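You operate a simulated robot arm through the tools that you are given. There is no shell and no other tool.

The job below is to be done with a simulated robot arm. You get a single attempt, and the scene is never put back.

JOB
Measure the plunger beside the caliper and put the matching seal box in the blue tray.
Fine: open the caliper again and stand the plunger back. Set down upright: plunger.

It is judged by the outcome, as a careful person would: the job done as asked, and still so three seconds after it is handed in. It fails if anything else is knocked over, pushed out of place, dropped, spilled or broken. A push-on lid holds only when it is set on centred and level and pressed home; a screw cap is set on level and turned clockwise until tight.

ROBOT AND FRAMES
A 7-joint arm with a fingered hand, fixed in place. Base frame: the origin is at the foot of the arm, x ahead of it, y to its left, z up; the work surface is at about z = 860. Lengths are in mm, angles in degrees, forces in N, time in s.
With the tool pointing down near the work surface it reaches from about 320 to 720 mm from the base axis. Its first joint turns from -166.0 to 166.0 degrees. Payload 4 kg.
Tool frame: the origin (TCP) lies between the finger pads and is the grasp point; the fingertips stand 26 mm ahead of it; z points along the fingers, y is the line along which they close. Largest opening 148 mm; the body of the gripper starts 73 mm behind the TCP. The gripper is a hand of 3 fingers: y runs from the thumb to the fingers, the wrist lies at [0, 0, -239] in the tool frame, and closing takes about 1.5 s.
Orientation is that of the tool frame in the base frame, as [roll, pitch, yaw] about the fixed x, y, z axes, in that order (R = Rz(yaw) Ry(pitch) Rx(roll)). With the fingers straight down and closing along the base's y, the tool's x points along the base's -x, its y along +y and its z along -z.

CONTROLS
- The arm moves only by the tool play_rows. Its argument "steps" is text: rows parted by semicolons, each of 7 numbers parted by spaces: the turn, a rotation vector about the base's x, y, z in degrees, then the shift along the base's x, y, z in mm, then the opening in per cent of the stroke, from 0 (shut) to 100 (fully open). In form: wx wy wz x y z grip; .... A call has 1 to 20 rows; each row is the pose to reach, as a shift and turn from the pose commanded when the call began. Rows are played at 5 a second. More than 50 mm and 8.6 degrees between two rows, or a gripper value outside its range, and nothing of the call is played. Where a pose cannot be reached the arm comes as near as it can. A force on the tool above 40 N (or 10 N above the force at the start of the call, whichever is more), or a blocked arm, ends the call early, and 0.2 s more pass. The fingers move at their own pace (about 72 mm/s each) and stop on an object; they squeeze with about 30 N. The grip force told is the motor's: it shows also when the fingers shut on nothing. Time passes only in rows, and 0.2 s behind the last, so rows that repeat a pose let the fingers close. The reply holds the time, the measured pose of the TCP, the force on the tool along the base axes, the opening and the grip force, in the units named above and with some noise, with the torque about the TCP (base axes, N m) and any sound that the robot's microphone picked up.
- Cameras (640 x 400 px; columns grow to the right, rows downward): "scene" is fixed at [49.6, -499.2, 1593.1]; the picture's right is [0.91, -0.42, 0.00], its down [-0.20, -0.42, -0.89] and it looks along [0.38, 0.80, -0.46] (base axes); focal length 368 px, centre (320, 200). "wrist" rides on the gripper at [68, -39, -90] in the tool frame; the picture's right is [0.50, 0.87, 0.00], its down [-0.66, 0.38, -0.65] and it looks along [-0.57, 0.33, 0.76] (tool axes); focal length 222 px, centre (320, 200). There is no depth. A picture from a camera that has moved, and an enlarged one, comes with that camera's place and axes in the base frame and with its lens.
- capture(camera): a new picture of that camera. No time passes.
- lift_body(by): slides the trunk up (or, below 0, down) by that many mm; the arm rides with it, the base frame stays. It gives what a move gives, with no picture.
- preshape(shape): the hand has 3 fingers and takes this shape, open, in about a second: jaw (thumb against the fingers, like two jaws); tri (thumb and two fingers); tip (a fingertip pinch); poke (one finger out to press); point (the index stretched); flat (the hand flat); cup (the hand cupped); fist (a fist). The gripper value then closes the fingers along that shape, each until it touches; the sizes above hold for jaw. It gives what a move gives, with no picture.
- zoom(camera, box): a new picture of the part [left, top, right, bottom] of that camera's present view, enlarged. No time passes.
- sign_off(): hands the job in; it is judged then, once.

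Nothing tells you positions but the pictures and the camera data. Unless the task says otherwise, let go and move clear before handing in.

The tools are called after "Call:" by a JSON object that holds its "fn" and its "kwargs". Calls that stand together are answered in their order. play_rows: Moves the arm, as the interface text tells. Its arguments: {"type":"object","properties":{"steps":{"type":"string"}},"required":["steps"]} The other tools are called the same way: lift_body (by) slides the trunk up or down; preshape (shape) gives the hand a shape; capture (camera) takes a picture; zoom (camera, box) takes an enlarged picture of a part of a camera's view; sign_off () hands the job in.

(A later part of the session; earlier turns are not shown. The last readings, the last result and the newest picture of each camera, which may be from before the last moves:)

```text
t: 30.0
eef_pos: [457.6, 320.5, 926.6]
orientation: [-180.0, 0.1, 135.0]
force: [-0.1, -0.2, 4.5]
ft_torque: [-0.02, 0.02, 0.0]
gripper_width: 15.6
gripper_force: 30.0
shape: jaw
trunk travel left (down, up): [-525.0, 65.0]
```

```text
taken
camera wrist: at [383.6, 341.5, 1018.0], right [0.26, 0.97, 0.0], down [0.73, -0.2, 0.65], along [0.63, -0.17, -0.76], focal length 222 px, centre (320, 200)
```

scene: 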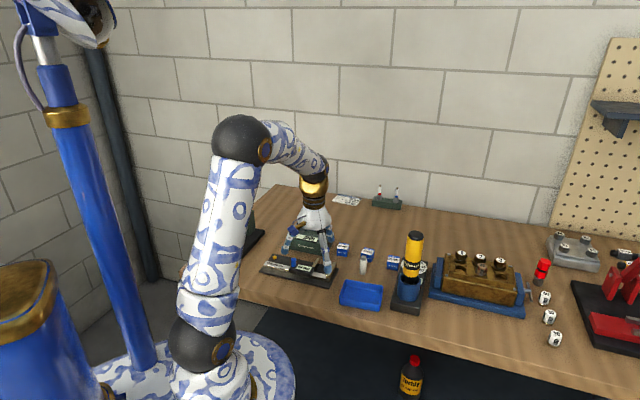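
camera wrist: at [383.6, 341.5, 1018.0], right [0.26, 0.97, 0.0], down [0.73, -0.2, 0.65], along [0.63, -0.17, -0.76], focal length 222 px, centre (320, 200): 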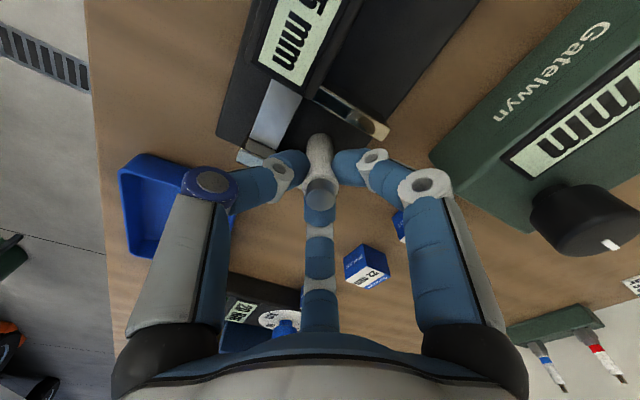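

The plunger has touched the plate (+4.5 N). I'll release it gently and rise straight up.

Call:
{"fn": "play_rows", "kwargs": {"steps": "0 0 0 0 0 0 12; 0 0 0 0 0 0 18; 0 0 0 0 0 0 24; 0 0 0 0 0 0 30; 0 0 0 0 0 0 30; 0 0 0 0 0 0 30"}}

Call:
{"fn": "zoom", "kwargs": {"camera": "scene", "box": [250, 220, 350, 290]}}

Call:
{"fn": "capture", "kwargs": {"camera": "wrist"}}

```text
t: 31.4
eef_pos: [457.3, 321.2, 927.8]
orientation: [180.0, 0.0, 135.0]
force: [-0.3, -0.3, -0.6]
ft_torque: [0.01, -0.01, -0.01]
gripper_width: 43.6
gripper_force: 0.1
shape: jaw
trunk travel left (down, up): [-525.0, 65.0]
```

```text
5.71 times, centred on (300, 255) of scene
camera zoom: at [49.6, -499.2, 1593.1], right [0.91, -0.42, 0.0], down [-0.2, -0.42, -0.89], along [0.38, 0.8, -0.46], focal length 2100 px, centre (434, -114)
```

zoom: 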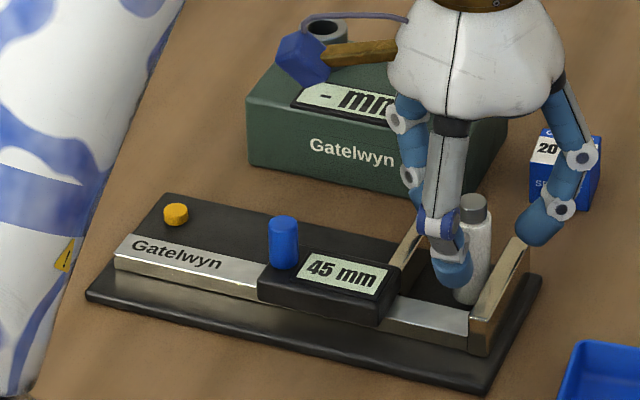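

```text
taken
camera wrist: at [383.6, 341.7, 1017.6], right [0.26, 0.97, 0.0], down [0.73, -0.2, 0.65], along [0.63, -0.17, -0.76], focal length 222 px, centre (320, 200)
```

wrist: 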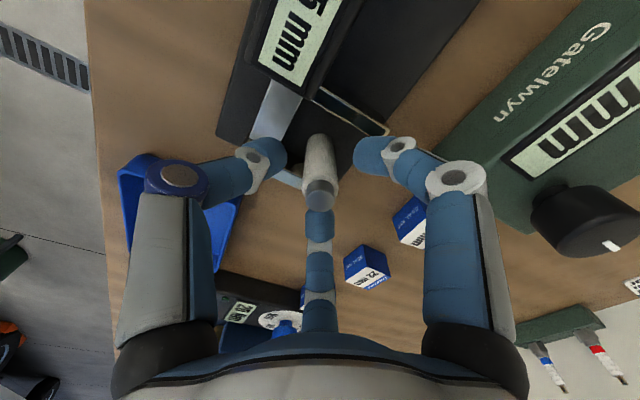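

The plunger stands upright between the jaws. Next I'll rise clear, turn the hand back and hover over the blue knob near (365, 361) to centre on it.

Call:
{"fn": "play_rows", "kwargs": {"steps": "0 0 0 0 0 20 30; 0 0 0 0 0 45 30; 0 0 0 0 0 75 30; 0 0 7.5 -15 6 80 35; 0 0 15 -31 13 80 35; 0 0 22.5 -46 20 80 35; 0 0 30 -62 26 80 35; 0 0 37.5 -77 33 80 35; 0 0 45 -92.6 39.7 75 35; 0 0 45 -92.6 39.7 65 35; 0 0 45 -92.6 39.7 65 35; 0 0 45 -92.6 39.7 65 35"}}

Call:
{"fn": "capture", "kwargs": {"camera": "wrist"}}

Call:
{"fn": "zoom", "kwargs": {"camera": "scene", "box": [250, 220, 350, 290]}}

```text
t: 34.0
eef_pos: [364.5, 361.0, 991.2]
orientation: [180.0, 0.0, -179.9]
force: [0.1, -0.2, 0.0]
ft_torque: [0.01, 0.0, 0.01]
gripper_width: 51.3
gripper_force: 0.0
shape: jaw
trunk travel left (down, up): [-525.0, 65.0]
```

```text
taken
camera wrist: at [298.5, 322.5, 1082.5], right [-0.5, 0.87, 0.0], down [0.66, 0.38, 0.65], along [0.57, 0.33, -0.76], focal length 222 px, centre (320, 200)
```

wrist: 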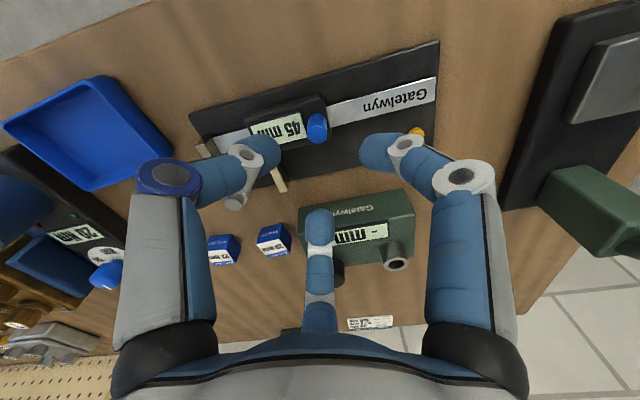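

```text
5.71 times, centred on (300, 255) of scene
camera zoom: at [49.6, -499.2, 1593.1], right [0.91, -0.42, 0.0], down [-0.2, -0.42, -0.89], along [0.38, 0.8, -0.46], focal length 2100 px, centre (434, -114)
```

zoom: 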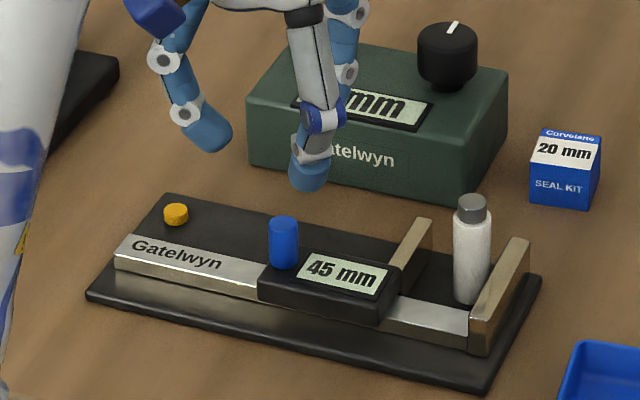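

Call:
{"fn": "zoom", "kwargs": {"camera": "wrist", "box": [260, 80, 380, 155]}}

Call:
{"fn": "zoom", "kwargs": {"camera": "scene", "box": [280, 245, 330, 280]}}

```text
5.33 times, centred on (320, 118) of wrist
camera zoom: at [298.5, 322.5, 1082.5], right [-0.5, 0.87, 0.0], down [0.66, 0.38, 0.65], along [0.57, 0.33, -0.76], focal length 1185 px, centre (320, 640)
```

zoom: 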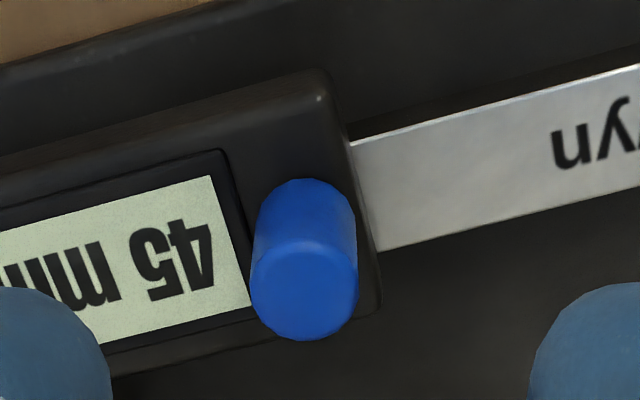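

```text
11.43 times, centred on (305, 262) of scene
camera zoom: at [49.6, -499.2, 1593.1], right [0.91, -0.42, 0.0], down [-0.2, -0.42, -0.89], along [0.38, 0.8, -0.46], focal length 4200 px, centre (491, -514)
```

zoom: 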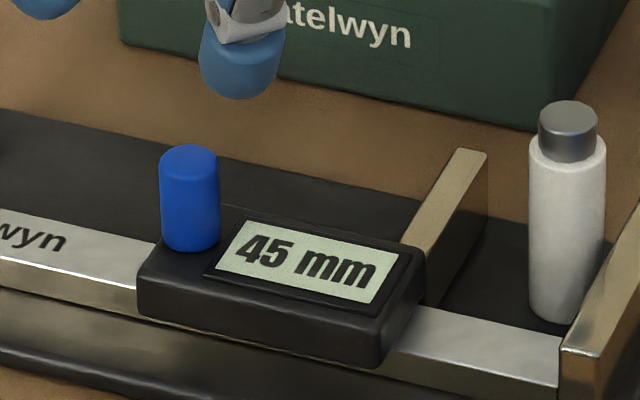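

The knob centre is at about (366.3, 359.2), top near z 913 and base near 890. I'll shift about 1 mm and descend with the fingers around it, keeping the tips above the housing.

Call:
{"fn": "play_rows", "kwargs": {"steps": "0 0 0 1.1 -1.3 -20 33; 0 0 0 1.1 -1.3 -40 33; 0 0 0 1.1 -1.3 -52 33; 0 0 0 1.1 -1.3 -60 33; 0 0 0 1.1 -1.3 -65 33; 0 0 0 1.1 -1.3 -65 33; 0 0 0 1.1 -1.3 -65 33"}}

Call:
{"fn": "capture", "kwargs": {"camera": "wrist"}}

Call:
{"fn": "zoom", "kwargs": {"camera": "scene", "box": [260, 220, 360, 290]}}

```text
t: 35.6
eef_pos: [366.6, 358.7, 926.8]
orientation: [-180.0, 0.1, 180.0]
force: [-0.4, 0.1, -0.6]
ft_torque: [-0.02, 0.02, -0.01]
gripper_width: 49.2
gripper_force: 0.0
shape: jaw
trunk travel left (down, up): [-525.0, 65.0]
```

```text
taken
camera wrist: at [300.2, 320.3, 1017.6], right [-0.5, 0.87, 0.0], down [0.66, 0.38, 0.65], along [0.57, 0.33, -0.76], focal length 222 px, centre (320, 200)
```

wrist: 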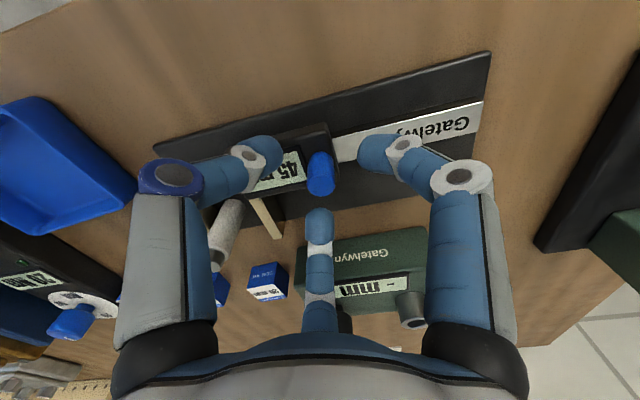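

```text
5.71 times, centred on (310, 255) of scene
camera zoom: at [49.6, -499.2, 1593.1], right [0.91, -0.42, 0.0], down [-0.2, -0.42, -0.89], along [0.38, 0.8, -0.46], focal length 2100 px, centre (377, -114)
```

zoom: 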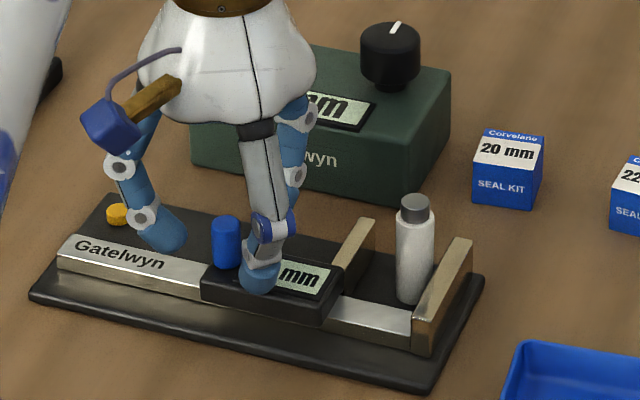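

Call:
{"fn": "zoom", "kwargs": {"camera": "wrist", "box": [270, 130, 370, 210]}}

Call:
{"fn": "zoom", "kwargs": {"camera": "scene", "box": [285, 245, 325, 275]}}

```text
5.00 times, centred on (320, 170) of wrist
camera zoom: at [300.2, 320.3, 1017.6], right [-0.5, 0.87, 0.0], down [0.66, 0.38, 0.65], along [0.57, 0.33, -0.76], focal length 1111 px, centre (320, 350)
```

zoom: 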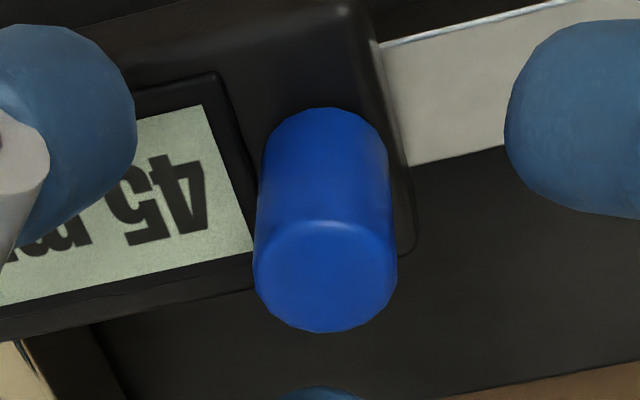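

```text
13.33 times, centred on (305, 260) of scene
camera zoom: at [49.6, -499.2, 1593.1], right [0.91, -0.42, 0.0], down [-0.2, -0.42, -0.89], along [0.38, 0.8, -0.46], focal length 4900 px, centre (520, -600)
```

zoom: 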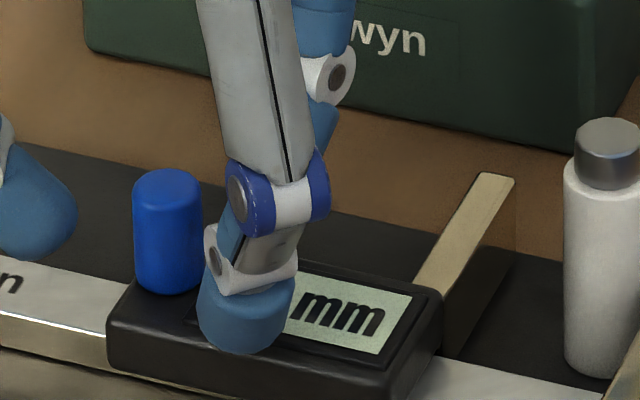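

Call:
{"fn": "play_rows", "kwargs": {"steps": "0 0 0 0.4 1.2 0 25; 0 0 0 0.4 1.2 0 18; 0 0 0 0.4 1.2 0 12; 0 0 0 0.4 1.2 0 10; 0 0 0 0.4 1.2 0 8; 0 0 0 0.4 1.2 0 6; 0 0 0 0.4 1.2 0 6"}}

Call:
{"fn": "capture", "kwargs": {"camera": "wrist"}}

Call:
{"fn": "zoom", "kwargs": {"camera": "scene", "box": [260, 220, 360, 290]}}

```text
t: 37.2
eef_pos: [367.6, 358.8, 926.0]
orientation: [-179.9, 0.0, 180.0]
force: [2.8, 2.3, -5.1]
ft_torque: [-0.02, -0.02, 0.04]
gripper_width: 9.5
gripper_force: 29.9
shape: jaw
trunk travel left (down, up): [-525.0, 65.0]
```

```text
taken
camera wrist: at [301.2, 322.1, 1017.1], right [-0.5, 0.87, 0.0], down [0.66, 0.38, 0.65], along [0.57, 0.33, -0.76], focal length 222 px, centre (320, 200)
```

wrist: 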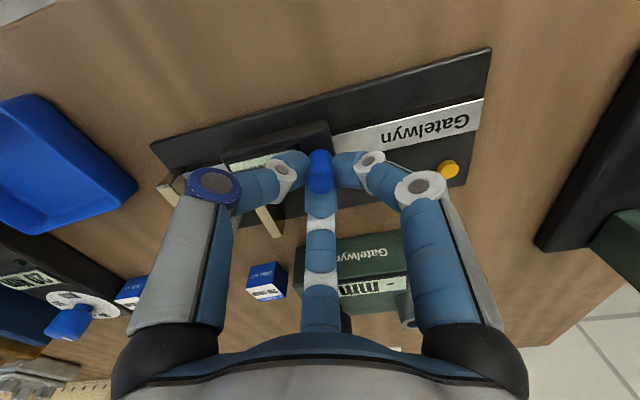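

```text
5.71 times, centred on (310, 255) of scene
camera zoom: at [49.6, -499.2, 1593.1], right [0.91, -0.42, 0.0], down [-0.2, -0.42, -0.89], along [0.38, 0.8, -0.46], focal length 2100 px, centre (377, -114)
```

zoom: 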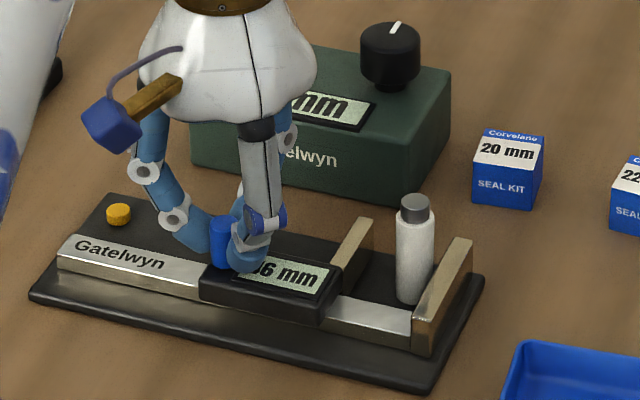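

The knob is gripped; the display now ends in "6 mm" (46). I'll drag the slider toward the fixed jaw in stages and check display and force.

Call:
{"fn": "play_rows", "kwargs": {"steps": "0 0 0 1.4 -1.4 0 6; 0 0 0 2.8 -2.8 0 6; 0 0 0 4.2 -4.2 0 6; 0 0 0 5.6 -5.7 0 6; 0 0 0 7 -7.1 0 6; 0 0 0 7 -7.1 0 6"}}

Call:
{"fn": "zoom", "kwargs": {"camera": "scene", "box": [260, 220, 360, 290]}}

Call:
{"fn": "capture", "kwargs": {"camera": "wrist"}}

```text
t: 38.6
eef_pos: [373.5, 353.1, 925.3]
orientation: [-179.9, 0.1, -180.0]
force: [2.6, 3.5, -8.8]
ft_torque: [0.05, -0.03, 0.07]
gripper_width: 9.5
gripper_force: 30.3
shape: jaw
trunk travel left (down, up): [-525.0, 65.0]
```

```text
5.71 times, centred on (310, 255) of scene
camera zoom: at [49.6, -499.2, 1593.1], right [0.91, -0.42, 0.0], down [-0.2, -0.42, -0.89], along [0.38, 0.8, -0.46], focal length 2100 px, centre (377, -114)
```

zoom: 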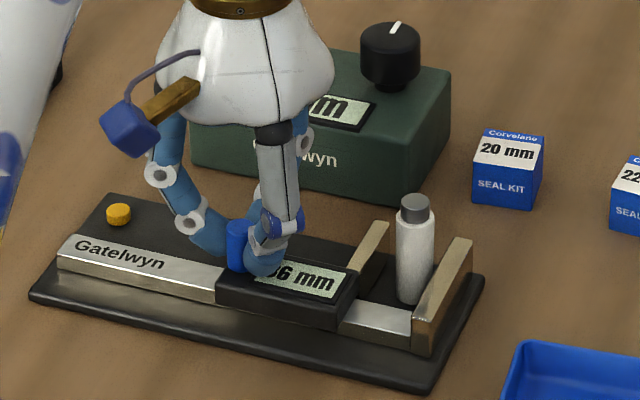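

```text
taken
camera wrist: at [308.0, 315.2, 1017.2], right [-0.5, 0.87, 0.0], down [0.66, 0.38, 0.65], along [0.57, 0.33, -0.76], focal length 222 px, centre (320, 200)
```

wrist: 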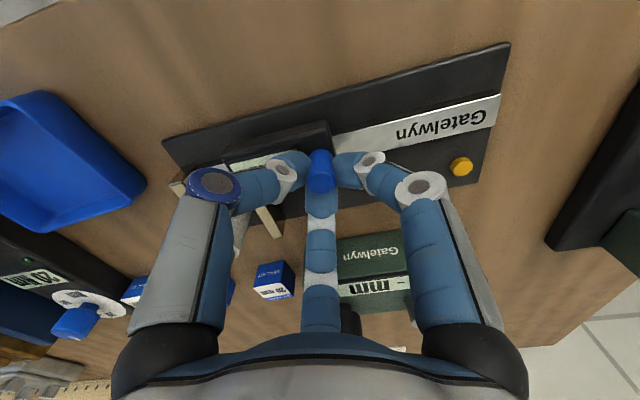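

The display reads 36 after 10 mm of travel and the caliper base hasn't moved. Continuing another 9 mm to about 27.

Call:
{"fn": "play_rows", "kwargs": {"steps": "0 0 0 1.4 -1.4 0 6; 0 0 0 2.8 -2.8 0 6; 0 0 0 4.2 -4.2 0 6; 0 0 0 5.6 -5.7 0 6; 0 0 0 6.3 -6.4 0 6; 0 0 0 6.3 -6.4 0 6"}}

Call:
{"fn": "zoom", "kwargs": {"camera": "scene", "box": [280, 235, 350, 285]}}

```text
t: 40.0
eef_pos: [381.3, 347.1, 926.6]
orientation: [180.0, -0.1, -180.0]
force: [5.4, 6.3, 1.5]
ft_torque: [0.05, -0.1, -0.04]
gripper_width: 7.6
gripper_force: 29.5
shape: jaw
trunk travel left (down, up): [-525.0, 65.0]
```

```text
8.00 times, centred on (315, 260) of scene
camera zoom: at [49.6, -499.2, 1593.1], right [0.91, -0.42, 0.0], down [-0.2, -0.42, -0.89], along [0.38, 0.8, -0.46], focal length 2940 px, centre (360, -280)
```

zoom: 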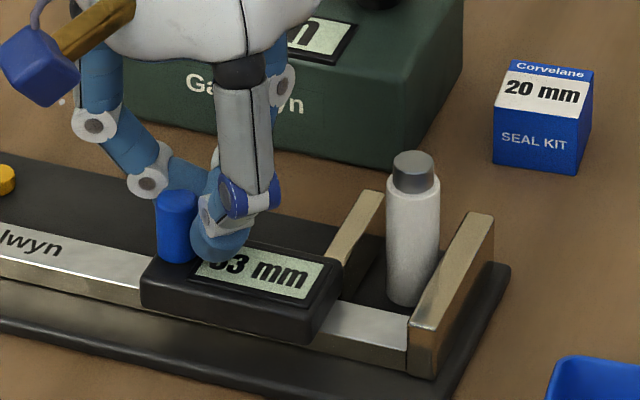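

The display reads 33, so the slider lagged and the knob slipped in the fingers. I'll look at how it sits in the hand before doing anything else.

Call:
{"fn": "zoom", "kwargs": {"camera": "wrist", "box": [220, 100, 420, 225]}}

Call:
{"fn": "zoom", "kwargs": {"camera": "scene", "box": [285, 240, 325, 270]}}

```text
3.20 times, centred on (320, 162) of wrist
camera zoom: at [314.4, 308.8, 1017.0], right [-0.5, 0.87, 0.0], down [0.65, 0.38, 0.65], along [0.57, 0.33, -0.76], focal length 711 px, centre (320, 320)
```

zoom: 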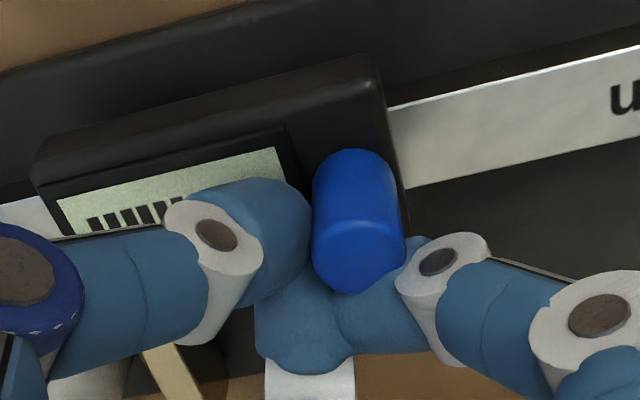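

```text
13.33 times, centred on (305, 255) of scene
camera zoom: at [49.6, -499.2, 1593.1], right [0.91, -0.42, 0.0], down [-0.2, -0.42, -0.89], along [0.38, 0.8, -0.46], focal length 4900 px, centre (520, -533)
```

zoom: 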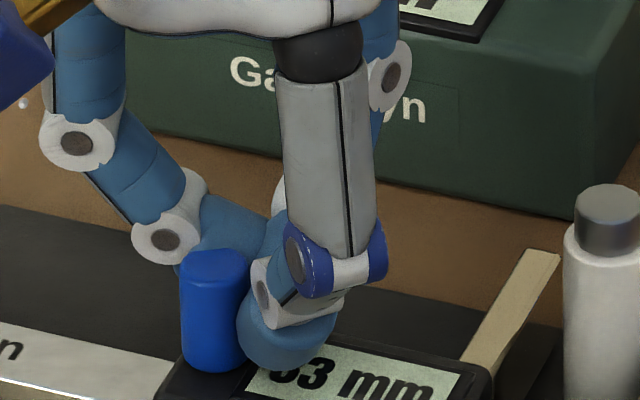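

The knob squeezed out between the thumb and one finger. I'll rise straight up with the hand closed, then switch to the single-finger "poke" shape to push the knob from behind.

Call:
{"fn": "play_rows", "kwargs": {"steps": "0 0 0 0 0 5 6; 0 0 0 0 0 20 6; 0 0 0 0 0 45 6; 0 0 0 0 0 75 6; 0 0 0 0 0 75 6"}}

Call:
{"fn": "preshape", "kwargs": {"shape": "poke"}}

Call:
{"fn": "capture", "kwargs": {"camera": "wrist"}}

Call:
{"fn": "zoom", "kwargs": {"camera": "scene", "box": [250, 200, 370, 290]}}

```text
t: 41.2
eef_pos: [380.2, 347.9, 1002.6]
orientation: [179.9, 0.0, -180.0]
force: [0.2, 0.8, 0.7]
ft_torque: [0.02, -0.04, 0.0]
gripper_width: 7.5
gripper_force: 29.7
shape: jaw
trunk travel left (down, up): [-525.0, 65.0]
```

```text
t: 42.1
eef_pos: [380.1, 346.7, 1002.4]
orientation: [-180.0, -0.1, 180.0]
force: [-0.4, -0.2, -0.5]
ft_torque: [-0.04, -0.01, -0.01]
gripper_width: 0.0
gripper_force: 0.0
shape: poke
trunk travel left (down, up): [-525.0, 65.0]
```

```text
taken
camera wrist: at [313.2, 309.1, 1093.4], right [-0.5, 0.87, 0.0], down [0.66, 0.38, 0.65], along [0.57, 0.33, -0.76], focal length 222 px, centre (320, 200)
```

wrist: 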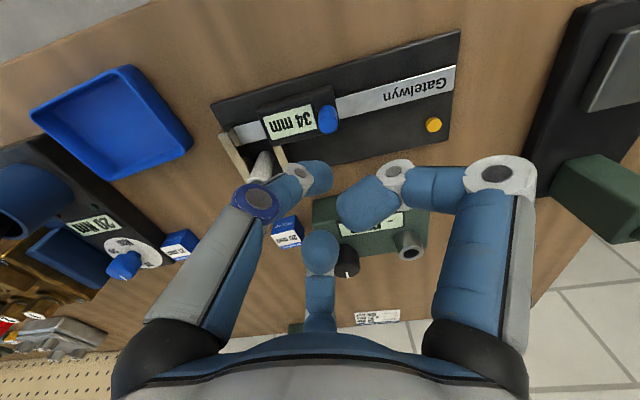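

```text
4.44 times, centred on (310, 245) of scene
camera zoom: at [49.6, -499.2, 1593.1], right [0.91, -0.42, 0.0], down [-0.2, -0.42, -0.89], along [0.38, 0.8, -0.46], focal length 1633 px, centre (364, 0)
```

zoom: 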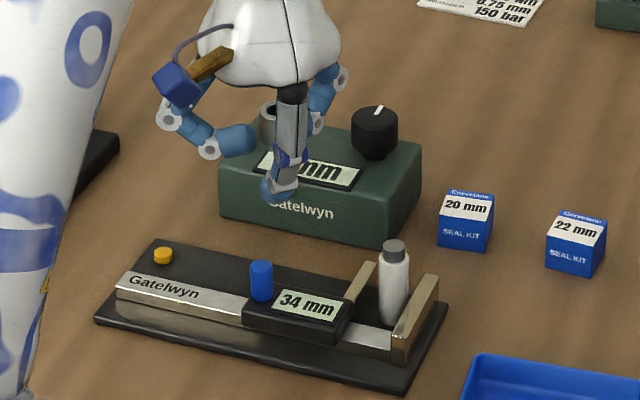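

Call:
{"fn": "zoom", "kwargs": {"camera": "wrist", "box": [220, 90, 420, 215]}}

Call:
{"fn": "zoom", "kwargs": {"camera": "scene", "box": [280, 200, 340, 250]}}

```text
3.20 times, centred on (320, 152) of wrist
camera zoom: at [313.2, 309.1, 1093.4], right [-0.5, 0.87, 0.0], down [0.66, 0.38, 0.65], along [0.57, 0.33, -0.76], focal length 711 px, centre (320, 352)
```

zoom: 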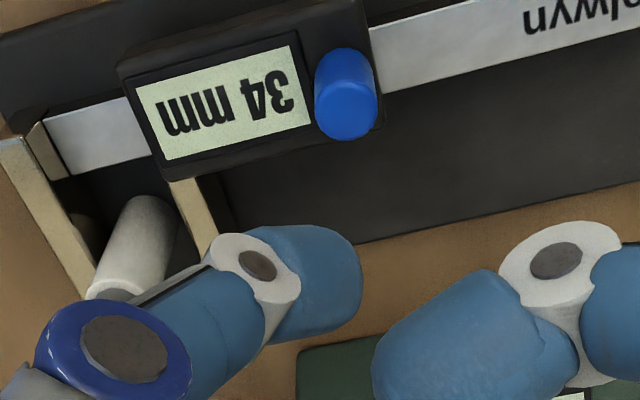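

```text
8.00 times, centred on (310, 225) of scene
camera zoom: at [49.6, -499.2, 1593.1], right [0.91, -0.42, 0.0], down [-0.2, -0.42, -0.89], along [0.38, 0.8, -0.46], focal length 2940 px, centre (400, 0)
```

zoom: 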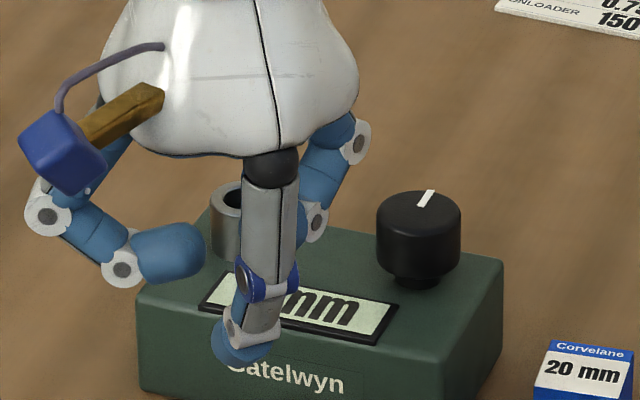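

The display reads 34 mm and nothing else moved. In poke shape the thumb's last segment lies roughly level, so I'll rotate -45° to set it across the beam and move behind the knob, still high, checking that the shape holds.

Call:
{"fn": "play_rows", "kwargs": {"steps": "0 0 -7.5 -4 4 0 100; 0 0 -15 -8 8 0 100; 0 0 -22.5 -13 12 0 100; 0 0 -30 -17 17 0 100; 0 0 -37.5 -22 21 0 100; 0 0 -45 -26 25 0 100; 0 0 -45 -26 25 0 100; 0 0 -45 -26 25 0 100"}}

Call:
{"fn": "capture", "kwargs": {"camera": "wrist"}}

Call:
{"fn": "zoom", "kwargs": {"camera": "scene", "box": [250, 200, 370, 290]}}

```text
t: 43.9
eef_pos: [353.3, 371.3, 1001.7]
orientation: [-179.9, 0.0, 134.9]
force: [0.2, 0.4, -0.2]
ft_torque: [0.02, -0.04, 0.0]
gripper_width: 0.0
gripper_force: 0.0
shape: poke
trunk travel left (down, up): [-525.0, 65.0]
```

```text
taken
camera wrist: at [279.5, 392.6, 1093.0], right [0.26, 0.97, 0.0], down [0.73, -0.2, 0.65], along [0.63, -0.17, -0.76], focal length 222 px, centre (320, 200)
```

wrist: 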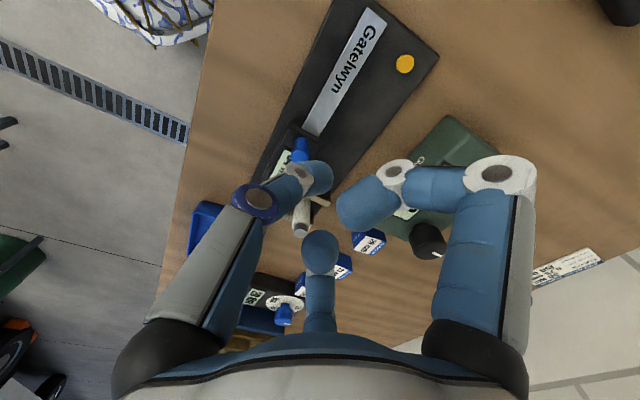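

```text
4.44 times, centred on (310, 245) of scene
camera zoom: at [49.6, -499.2, 1593.1], right [0.91, -0.42, 0.0], down [-0.2, -0.42, -0.89], along [0.38, 0.8, -0.46], focal length 1633 px, centre (364, 0)
```

zoom: 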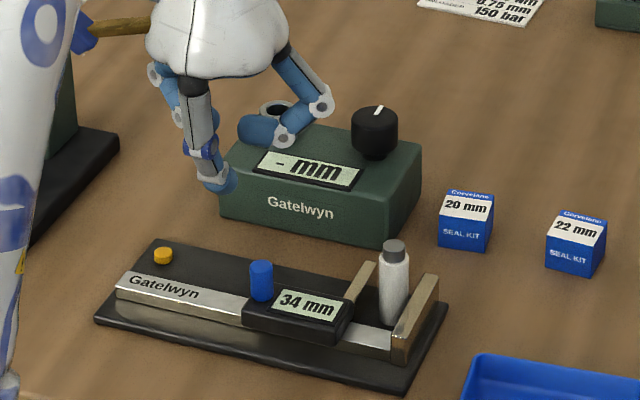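

The poke shape holds at grip 100. I'll descend behind the knob and check before pushing.

Call:
{"fn": "play_rows", "kwargs": {"steps": "0 0 0 0 0 -25 100; 0 0 0 0 0 -45 100; 0 0 0 0 0 -60 100; 0 0 0 0 0 -68 100; 0 0 0 0 0 -73 100; 0 0 0 0 0 -73 100; 0 0 0 0 0 -73 100"}}

Call:
{"fn": "capture", "kwargs": {"camera": "wrist"}}

Call:
{"fn": "zoom", "kwargs": {"camera": "scene", "box": [260, 230, 340, 285]}}

```text
t: 45.5
eef_pos: [354.1, 372.4, 927.9]
orientation: [-179.9, 0.0, 135.0]
force: [0.4, 0.3, 0.1]
ft_torque: [-0.01, -0.01, 0.0]
gripper_width: 0.1
gripper_force: 0.1
shape: poke
trunk travel left (down, up): [-525.0, 65.0]
```

```text
taken
camera wrist: at [279.9, 392.9, 1019.3], right [0.26, 0.97, 0.0], down [0.73, -0.2, 0.65], along [0.63, -0.17, -0.76], focal length 222 px, centre (320, 200)
```

wrist: 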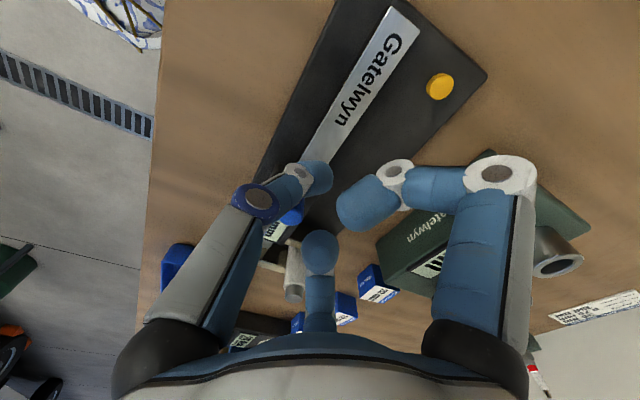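

```text
7.27 times, centred on (300, 258) of scene
camera zoom: at [49.6, -499.2, 1593.1], right [0.91, -0.42, 0.0], down [-0.2, -0.42, -0.89], along [0.38, 0.8, -0.46], focal length 2672 px, centre (466, -218)
```

zoom: 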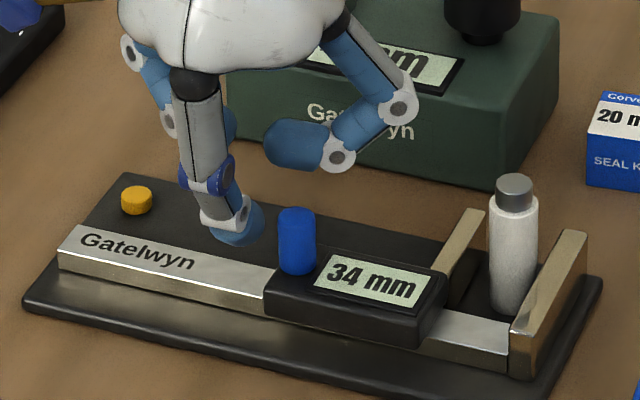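

Call:
{"fn": "play_rows", "kwargs": {"steps": "0 0 0 1.8 -1.8 0 100; 0 0 0 3.5 -3.6 0 100; 0 0 0 5.3 -5.3 0 100; 0 0 0 7 -7.1 0 100; 0 0 0 8.4 -8.5 0 100; 0 0 0 9.8 -10 0 100; 0 0 0 9.8 -10 0 100"}}

Call:
{"fn": "zoom", "kwargs": {"camera": "scene", "box": [260, 230, 340, 285]}}

```text
t: 47.1
eef_pos: [363.2, 362.2, 928.8]
orientation: [180.0, -0.1, 135.0]
force: [-0.3, 0.1, -0.3]
ft_torque: [0.04, -0.01, 0.01]
gripper_width: 0.1
gripper_force: 0.0
shape: poke
trunk travel left (down, up): [-525.0, 65.0]
```

```text
7.27 times, centred on (300, 258) of scene
camera zoom: at [49.6, -499.2, 1593.1], right [0.91, -0.42, 0.0], down [-0.2, -0.42, -0.89], along [0.38, 0.8, -0.46], focal length 2672 px, centre (466, -218)
```

zoom: 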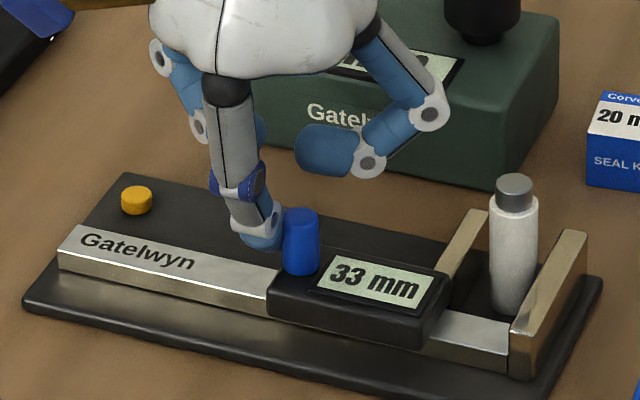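

Contact is good: the display went to 33 with almost no force. Pushing on about 6 mm.

Call:
{"fn": "play_rows", "kwargs": {"steps": "0 0 0 1.1 -1.1 0 100; 0 0 0 2.1 -2.1 0 100; 0 0 0 3.2 -3.2 0 100; 0 0 0 4.2 -4.3 0 100; 0 0 0 4.2 -4.3 0 100"}}

Call:
{"fn": "zoom", "kwargs": {"camera": "scene", "box": [260, 230, 340, 285]}}

```text
t: 48.3
eef_pos: [369.7, 357.6, 928.7]
orientation: [-180.0, -0.1, 135.0]
force: [-1.0, 1.2, 0.3]
ft_torque: [0.02, 0.04, 0.0]
gripper_width: 0.3
gripper_force: 0.0
shape: poke
trunk travel left (down, up): [-525.0, 65.0]
```

```text
7.27 times, centred on (300, 258) of scene
camera zoom: at [49.6, -499.2, 1593.1], right [0.91, -0.42, 0.0], down [-0.2, -0.42, -0.89], along [0.38, 0.8, -0.46], focal length 2672 px, centre (466, -218)
```

zoom: 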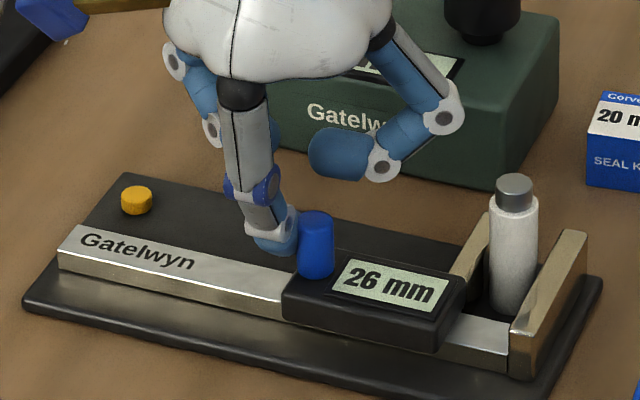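

26 mm, with the jaw about to meet the plunger. I'll go on in 1 mm steps.

Call:
{"fn": "play_rows", "kwargs": {"steps": "0 0 0 0.35 -0.35 0 100; 0 0 0 0.7 -0.7 0 100; 0 0 0 1.05 -1.05 0 100; 0 0 0 1.4 -1.4 0 100; 0 0 0 1.4 -1.4 0 100"}}

Call:
{"fn": "zoom", "kwargs": {"camera": "scene", "box": [260, 230, 340, 285]}}

```text
t: 49.5
eef_pos: [369.9, 356.0, 928.6]
orientation: [180.0, 0.0, 135.1]
force: [-0.7, 0.2, -0.5]
ft_torque: [-0.01, -0.04, -0.02]
gripper_width: 0.1
gripper_force: 0.1
shape: poke
trunk travel left (down, up): [-525.0, 65.0]
```

```text
7.27 times, centred on (300, 258) of scene
camera zoom: at [49.6, -499.2, 1593.1], right [0.91, -0.42, 0.0], down [-0.2, -0.42, -0.89], along [0.38, 0.8, -0.46], focal length 2672 px, centre (466, -218)
```

zoom: 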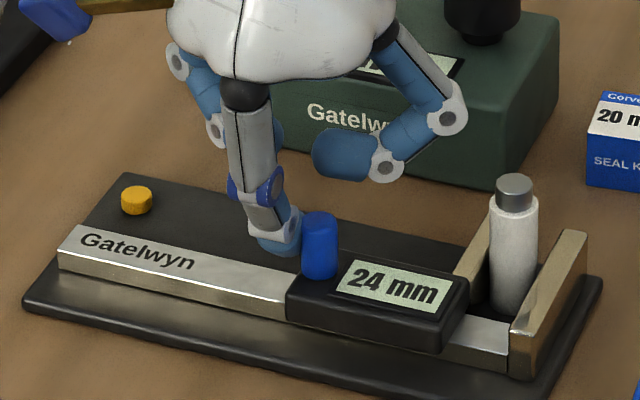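

Call:
{"fn": "play_rows", "kwargs": {"steps": "0 0 0 0.25 -0.25 0 100; 0 0 0 0.5 -0.5 0 100; 0 0 0 0.75 -0.75 0 100; 0 0 0 1.0 -1.0 0 100; 0 0 0 1.0 -1.0 0 100"}}

Call:
{"fn": "zoom", "kwargs": {"camera": "scene", "box": [260, 230, 340, 285]}}

```text
t: 50.7
eef_pos: [370.1, 355.3, 928.5]
orientation: [179.9, 0.0, 134.9]
force: [-1.4, 0.1, 0.2]
ft_torque: [-0.01, -0.01, 0.0]
gripper_width: 0.1
gripper_force: 0.0
shape: poke
trunk travel left (down, up): [-525.0, 65.0]
```

```text
7.27 times, centred on (300, 258) of scene
camera zoom: at [49.6, -499.2, 1593.1], right [0.91, -0.42, 0.0], down [-0.2, -0.42, -0.89], along [0.38, 0.8, -0.46], focal length 2672 px, centre (466, -218)
```

zoom: 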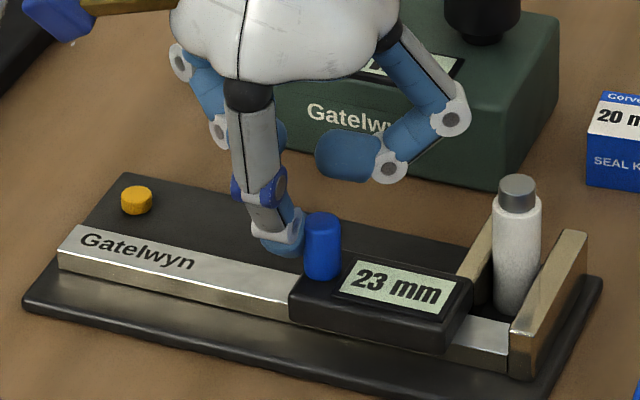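

Call:
{"fn": "play_rows", "kwargs": {"steps": "0 0 0 0.2 -0.2 0 100; 0 0 0 0.4 -0.4 0 100; 0 0 0 0.6 -0.6 0 100; 0 0 0 0.7 -0.7 0 100; 0 0 0 0.7 -0.7 0 100"}}

Call:
{"fn": "zoom", "kwargs": {"camera": "scene", "box": [260, 230, 340, 285]}}

```text
t: 51.9
eef_pos: [371.1, 355.7, 929.4]
orientation: [180.0, 0.0, 135.0]
force: [-1.0, 0.9, -0.1]
ft_torque: [0.01, 0.0, 0.04]
gripper_width: 0.1
gripper_force: 0.1
shape: poke
trunk travel left (down, up): [-525.0, 65.0]
```

```text
7.27 times, centred on (300, 258) of scene
camera zoom: at [49.6, -499.2, 1593.1], right [0.91, -0.42, 0.0], down [-0.2, -0.42, -0.89], along [0.38, 0.8, -0.46], focal length 2672 px, centre (466, -218)
```

zoom: 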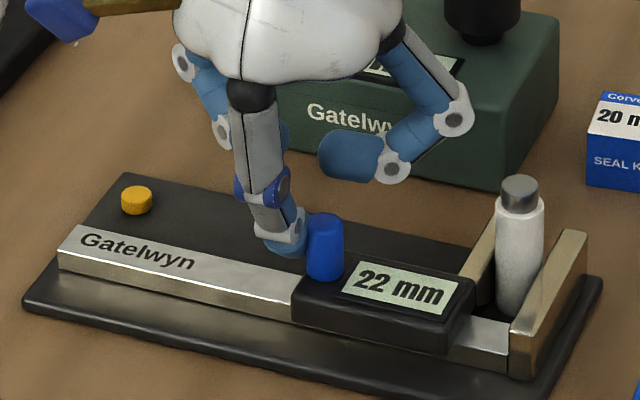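

22 mm and still no resistance, so the plunger isn't pinched yet. Continuing in finer steps until the force rises.

Call:
{"fn": "play_rows", "kwargs": {"steps": "0 0 0 0.1 -0.1 0 100; 0 0 0 0.2 -0.2 0 100; 0 0 0 0.35 -0.35 0 100; 0 0 0 0.35 -0.35 0 100"}}

Call:
{"fn": "zoom", "kwargs": {"camera": "scene", "box": [260, 230, 340, 285]}}

Call:
{"fn": "play_rows", "kwargs": {"steps": "0 0 0 0.1 -0.1 0 100; 0 0 0 0.2 -0.2 0 100; 0 0 0 0.35 -0.35 0 100; 0 0 0 0.35 -0.35 0 100"}}

Call:
{"fn": "zoom", "kwargs": {"camera": "scene", "box": [260, 230, 340, 285]}}

```text
t: 52.9
eef_pos: [371.9, 354.9, 928.4]
orientation: [-179.9, 0.1, 135.0]
force: [0.2, 1.3, -0.4]
ft_torque: [0.01, -0.01, 0.02]
gripper_width: 0.0
gripper_force: 0.0
shape: poke
trunk travel left (down, up): [-525.0, 65.0]
```

```text
7.27 times, centred on (300, 258) of scene
camera zoom: at [49.6, -499.2, 1593.1], right [0.91, -0.42, 0.0], down [-0.2, -0.42, -0.89], along [0.38, 0.8, -0.46], focal length 2672 px, centre (466, -218)
```

zoom: 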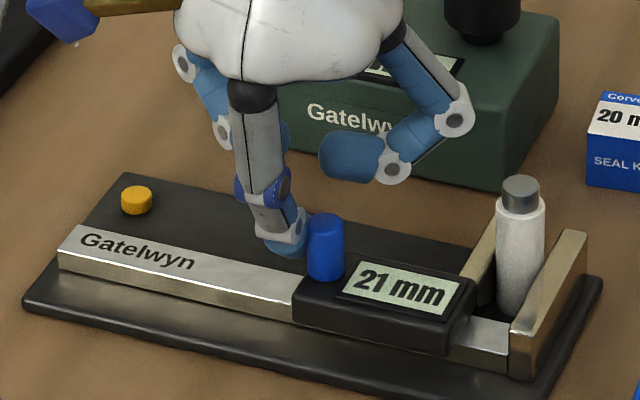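

```text
t: 53.9
eef_pos: [371.5, 353.0, 927.3]
orientation: [180.0, 0.0, 135.0]
force: [-0.8, 0.9, 0.1]
ft_torque: [0.0, 0.02, -0.01]
gripper_width: 0.1
gripper_force: 0.0
shape: poke
trunk travel left (down, up): [-525.0, 65.0]
```

```text
7.27 times, centred on (300, 258) of scene
camera zoom: at [49.6, -499.2, 1593.1], right [0.91, -0.42, 0.0], down [-0.2, -0.42, -0.89], along [0.38, 0.8, -0.46], focal length 2672 px, centre (466, -218)
```

zoom: 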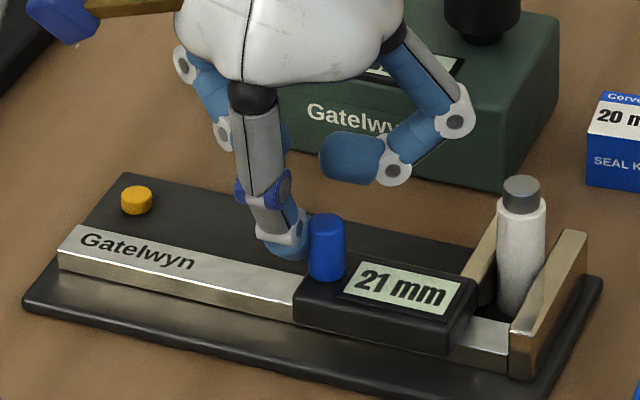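

Call:
{"fn": "play_rows", "kwargs": {"steps": "0 0 0 0.1 -0.1 0 100; 0 0 0 0.2 -0.2 0 100; 0 0 0 0.3 -0.3 0 100; 0 0 0 0.3 -0.3 0 100"}}

Call:
{"fn": "zoom", "kwargs": {"camera": "scene", "box": [260, 230, 340, 285]}}

Call:
{"fn": "play_rows", "kwargs": {"steps": "0 0 0 0.1 -0.1 0 100; 0 0 0 0.2 -0.2 0 100; 0 0 0 0.3 -0.3 0 100; 0 0 0 0.3 -0.3 0 100"}}

Call:
{"fn": "zoom", "kwargs": {"camera": "scene", "box": [260, 230, 340, 285]}}

```text
t: 54.9
eef_pos: [371.2, 353.4, 929.0]
orientation: [180.0, 0.0, 135.1]
force: [0.0, 1.1, -0.5]
ft_torque: [0.04, -0.01, 0.02]
gripper_width: 0.2
gripper_force: 0.1
shape: poke
trunk travel left (down, up): [-525.0, 65.0]
```

```text
7.27 times, centred on (300, 258) of scene
camera zoom: at [49.6, -499.2, 1593.1], right [0.91, -0.42, 0.0], down [-0.2, -0.42, -0.89], along [0.38, 0.8, -0.46], focal length 2672 px, centre (466, -218)
```

zoom: 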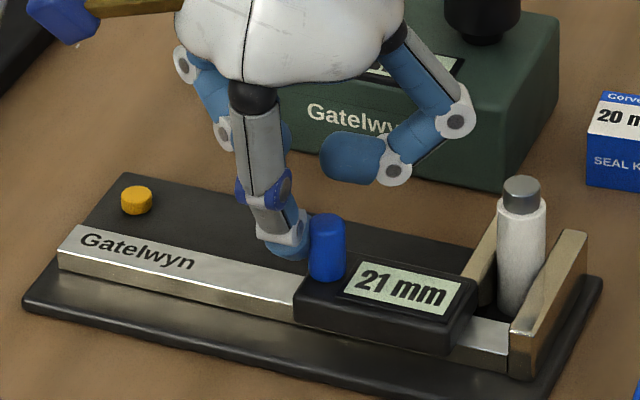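

```text
t: 55.9
eef_pos: [371.3, 353.6, 927.8]
orientation: [179.9, 0.0, 135.0]
force: [-1.6, 1.7, 1.8]
ft_torque: [0.05, -0.01, -0.01]
gripper_width: 0.0
gripper_force: 0.1
shape: poke
trunk travel left (down, up): [-525.0, 65.0]
```

```text
7.27 times, centred on (300, 258) of scene
camera zoom: at [49.6, -499.2, 1593.1], right [0.91, -0.42, 0.0], down [-0.2, -0.42, -0.89], along [0.38, 0.8, -0.46], focal length 2672 px, centre (466, -218)
```

zoom: 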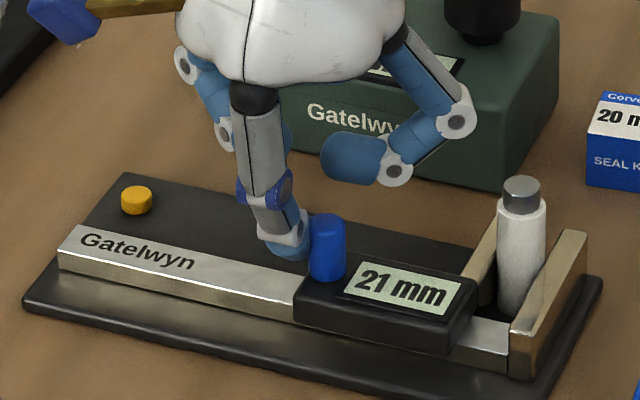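

Call:
{"fn": "play_rows", "kwargs": {"steps": "0 0 0 0.15 -0.15 0 100; 0 0 0 0.3 -0.3 0 100; 0 0 0 0.4 -0.4 0 100; 0 0 0 0.4 -0.4 0 100"}}

Call:
{"fn": "zoom", "kwargs": {"camera": "scene", "box": [260, 230, 340, 285]}}

```text
t: 56.9
eef_pos: [372.5, 353.5, 927.8]
orientation: [-180.0, 0.0, 135.0]
force: [-1.5, 1.8, 0.1]
ft_torque: [0.02, -0.01, -0.03]
gripper_width: 0.2
gripper_force: 0.0
shape: poke
trunk travel left (down, up): [-525.0, 65.0]
```

```text
7.27 times, centred on (300, 258) of scene
camera zoom: at [49.6, -499.2, 1593.1], right [0.91, -0.42, 0.0], down [-0.2, -0.42, -0.89], along [0.38, 0.8, -0.46], focal length 2672 px, centre (466, -218)
```

zoom: 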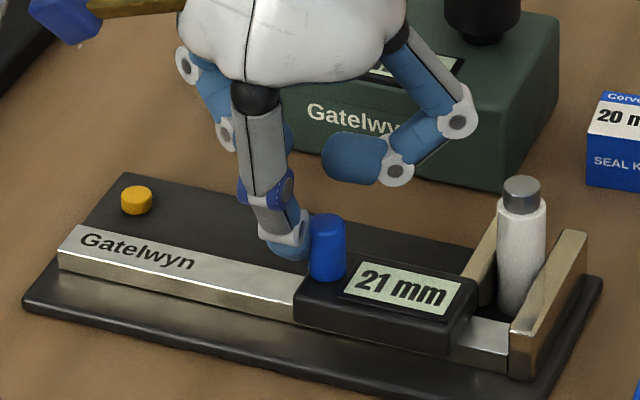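

Call:
{"fn": "play_rows", "kwargs": {"steps": "0 0 0 0.25 -0.25 0 100; 0 0 0 0.5 -0.5 0 100; 0 0 0 0.7 -0.7 0 100; 0 0 0 0.7 -0.7 0 100"}}

Call:
{"fn": "zoom", "kwargs": {"camera": "scene", "box": [260, 230, 340, 285]}}

Call:
{"fn": "capture", "kwargs": {"camera": "wrist"}}

```text
t: 57.9
eef_pos: [373.2, 352.7, 928.1]
orientation: [180.0, 0.0, 135.0]
force: [-4.2, 2.9, 1.1]
ft_torque: [0.07, 0.03, -0.01]
gripper_width: 0.3
gripper_force: 0.1
shape: poke
trunk travel left (down, up): [-525.0, 65.0]
```

```text
7.27 times, centred on (300, 258) of scene
camera zoom: at [49.6, -499.2, 1593.1], right [0.91, -0.42, 0.0], down [-0.2, -0.42, -0.89], along [0.38, 0.8, -0.46], focal length 2672 px, centre (466, -218)
```

zoom: 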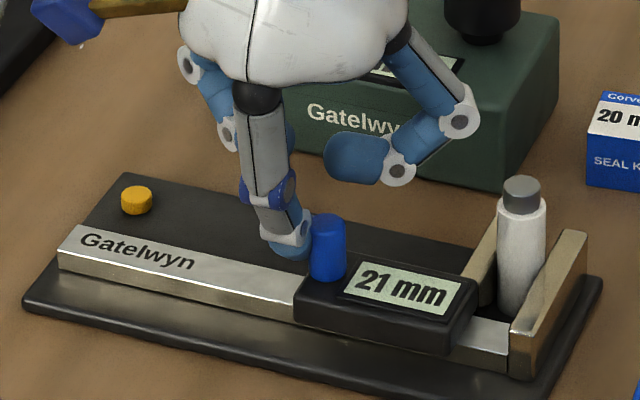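

```text
taken
camera wrist: at [298.8, 373.6, 1019.2], right [0.26, 0.97, 0.0], down [0.73, -0.2, 0.65], along [0.63, -0.17, -0.76], focal length 222 px, centre (320, 200)
```

wrist: 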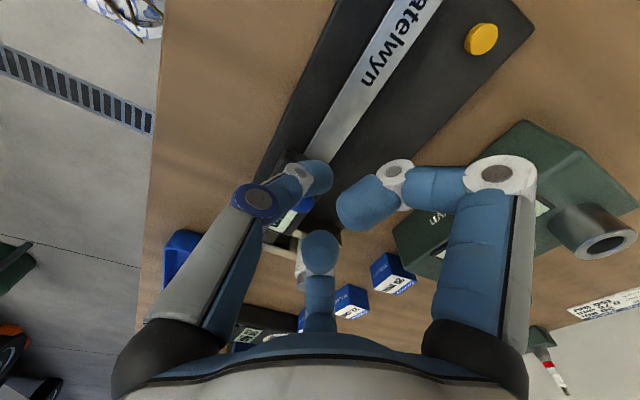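

The slider stays at 21 mm while the push force rises to about 5 N, so the plunger is pinched and measures **21 mm**. Now I'll back the finger off the knob, rise, and turn to come at the knob from the other side to reopen.

Call:
{"fn": "play_rows", "kwargs": {"steps": "0 0 0 -2.8 2.8 0 100; 0 0 0 -7 7 0 100; 0 0 0 -12 12 2 100; 0 0 0 -12 12 30 100; 0 0 0 -12 12 60 100; 0 0 0 -12 12 75 100; 0 0 0 -12 12 75 100"}}

Call:
{"fn": "zoom", "kwargs": {"camera": "scene", "box": [260, 230, 340, 285]}}

Call:
{"fn": "capture", "kwargs": {"camera": "wrist"}}

```text
t: 59.5
eef_pos: [361.8, 363.5, 1005.0]
orientation: [180.0, 0.0, 134.9]
force: [0.1, 0.7, -0.3]
ft_torque: [0.0, 0.01, 0.04]
gripper_width: 0.0
gripper_force: 0.0
shape: poke
trunk travel left (down, up): [-525.0, 65.0]
```

```text
7.27 times, centred on (300, 258) of scene
camera zoom: at [49.6, -499.2, 1593.1], right [0.91, -0.42, 0.0], down [-0.2, -0.42, -0.89], along [0.38, 0.8, -0.46], focal length 2672 px, centre (466, -218)
```

zoom: 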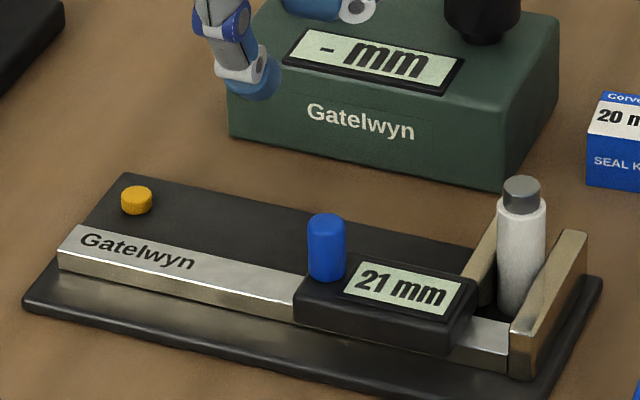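

```text
taken
camera wrist: at [286.8, 385.0, 1095.9], right [0.26, 0.97, 0.0], down [0.73, -0.2, 0.65], along [0.63, -0.17, -0.76], focal length 222 px, centre (320, 200)
```

wrist: 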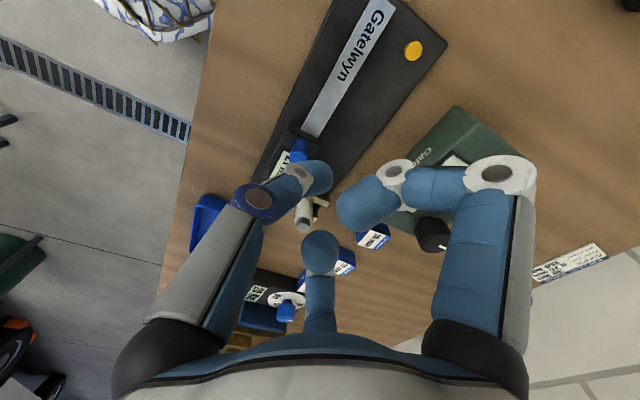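

Still 21 mm with the plunger upright. Rotating +90° and moving to the display side of the knob, at height.

Call:
{"fn": "play_rows", "kwargs": {"steps": "0 0 7.5 3.5 -3.4 5 100; 0 0 15 7 -6.8 5 100; 0 0 22.5 10.5 -10 5 100; 0 0 30 14 -13.5 5 100; 0 0 37.5 17.5 -17 5 100; 0 0 45 21 -20.3 5 100; 0 0 52.5 24.5 -24 5 100; 0 0 60 28 -27 5 100; 0 0 67.5 31.5 -30.5 5 100; 0 0 75 35 -34 5 100; 0 0 82.5 38.5 -37.5 5 100; 0 0 90 41.6 -40.6 5 100; 0 0 90 41.6 -40.6 5 100; 0 0 90 41.6 -40.6 5 100"}}

Call:
{"fn": "zoom", "kwargs": {"camera": "scene", "box": [250, 200, 370, 290]}}

Call:
{"fn": "capture", "kwargs": {"camera": "wrist"}}

```text
t: 62.5
eef_pos: [403.6, 323.5, 1009.1]
orientation: [-180.0, 0.0, -134.9]
force: [0.3, 0.1, -0.2]
ft_torque: [-0.01, 0.0, -0.01]
gripper_width: 0.0
gripper_force: 0.2
shape: poke
trunk travel left (down, up): [-525.0, 65.0]
```

```text
4.44 times, centred on (310, 245) of scene
camera zoom: at [49.6, -499.2, 1593.1], right [0.91, -0.42, 0.0], down [-0.2, -0.42, -0.89], along [0.38, 0.8, -0.46], focal length 1633 px, centre (364, 0)
```

zoom: 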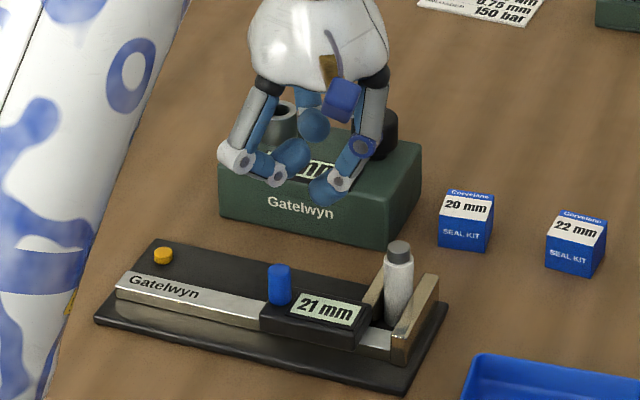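

```text
taken
camera wrist: at [384.3, 249.0, 1098.6], right [-0.97, 0.26, 0.0], down [0.2, 0.73, 0.65], along [0.17, 0.63, -0.76], focal length 222 px, centre (320, 200)
```

wrist: 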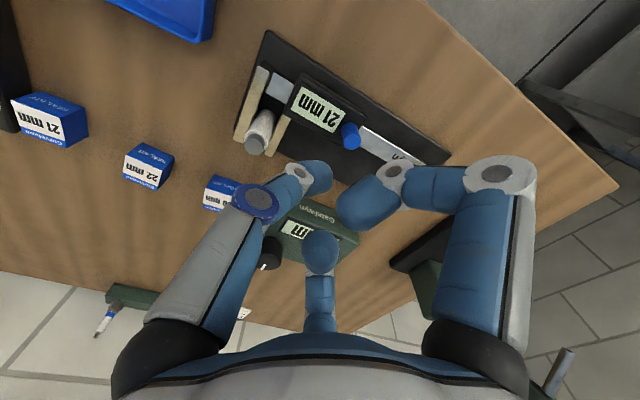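

Call:
{"fn": "zoom", "kwargs": {"camera": "wrist", "box": [230, 60, 430, 185]}}

```text
3.20 times, centred on (330, 122) of wrist
camera zoom: at [384.3, 249.0, 1098.6], right [-0.97, 0.26, 0.0], down [0.2, 0.73, 0.65], along [0.17, 0.63, -0.76], focal length 711 px, centre (288, 448)
```

zoom: 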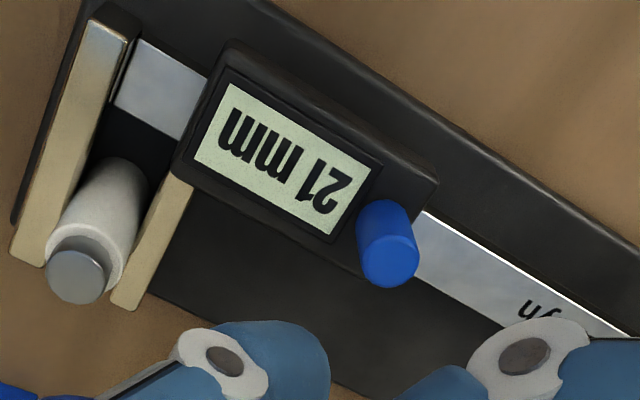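

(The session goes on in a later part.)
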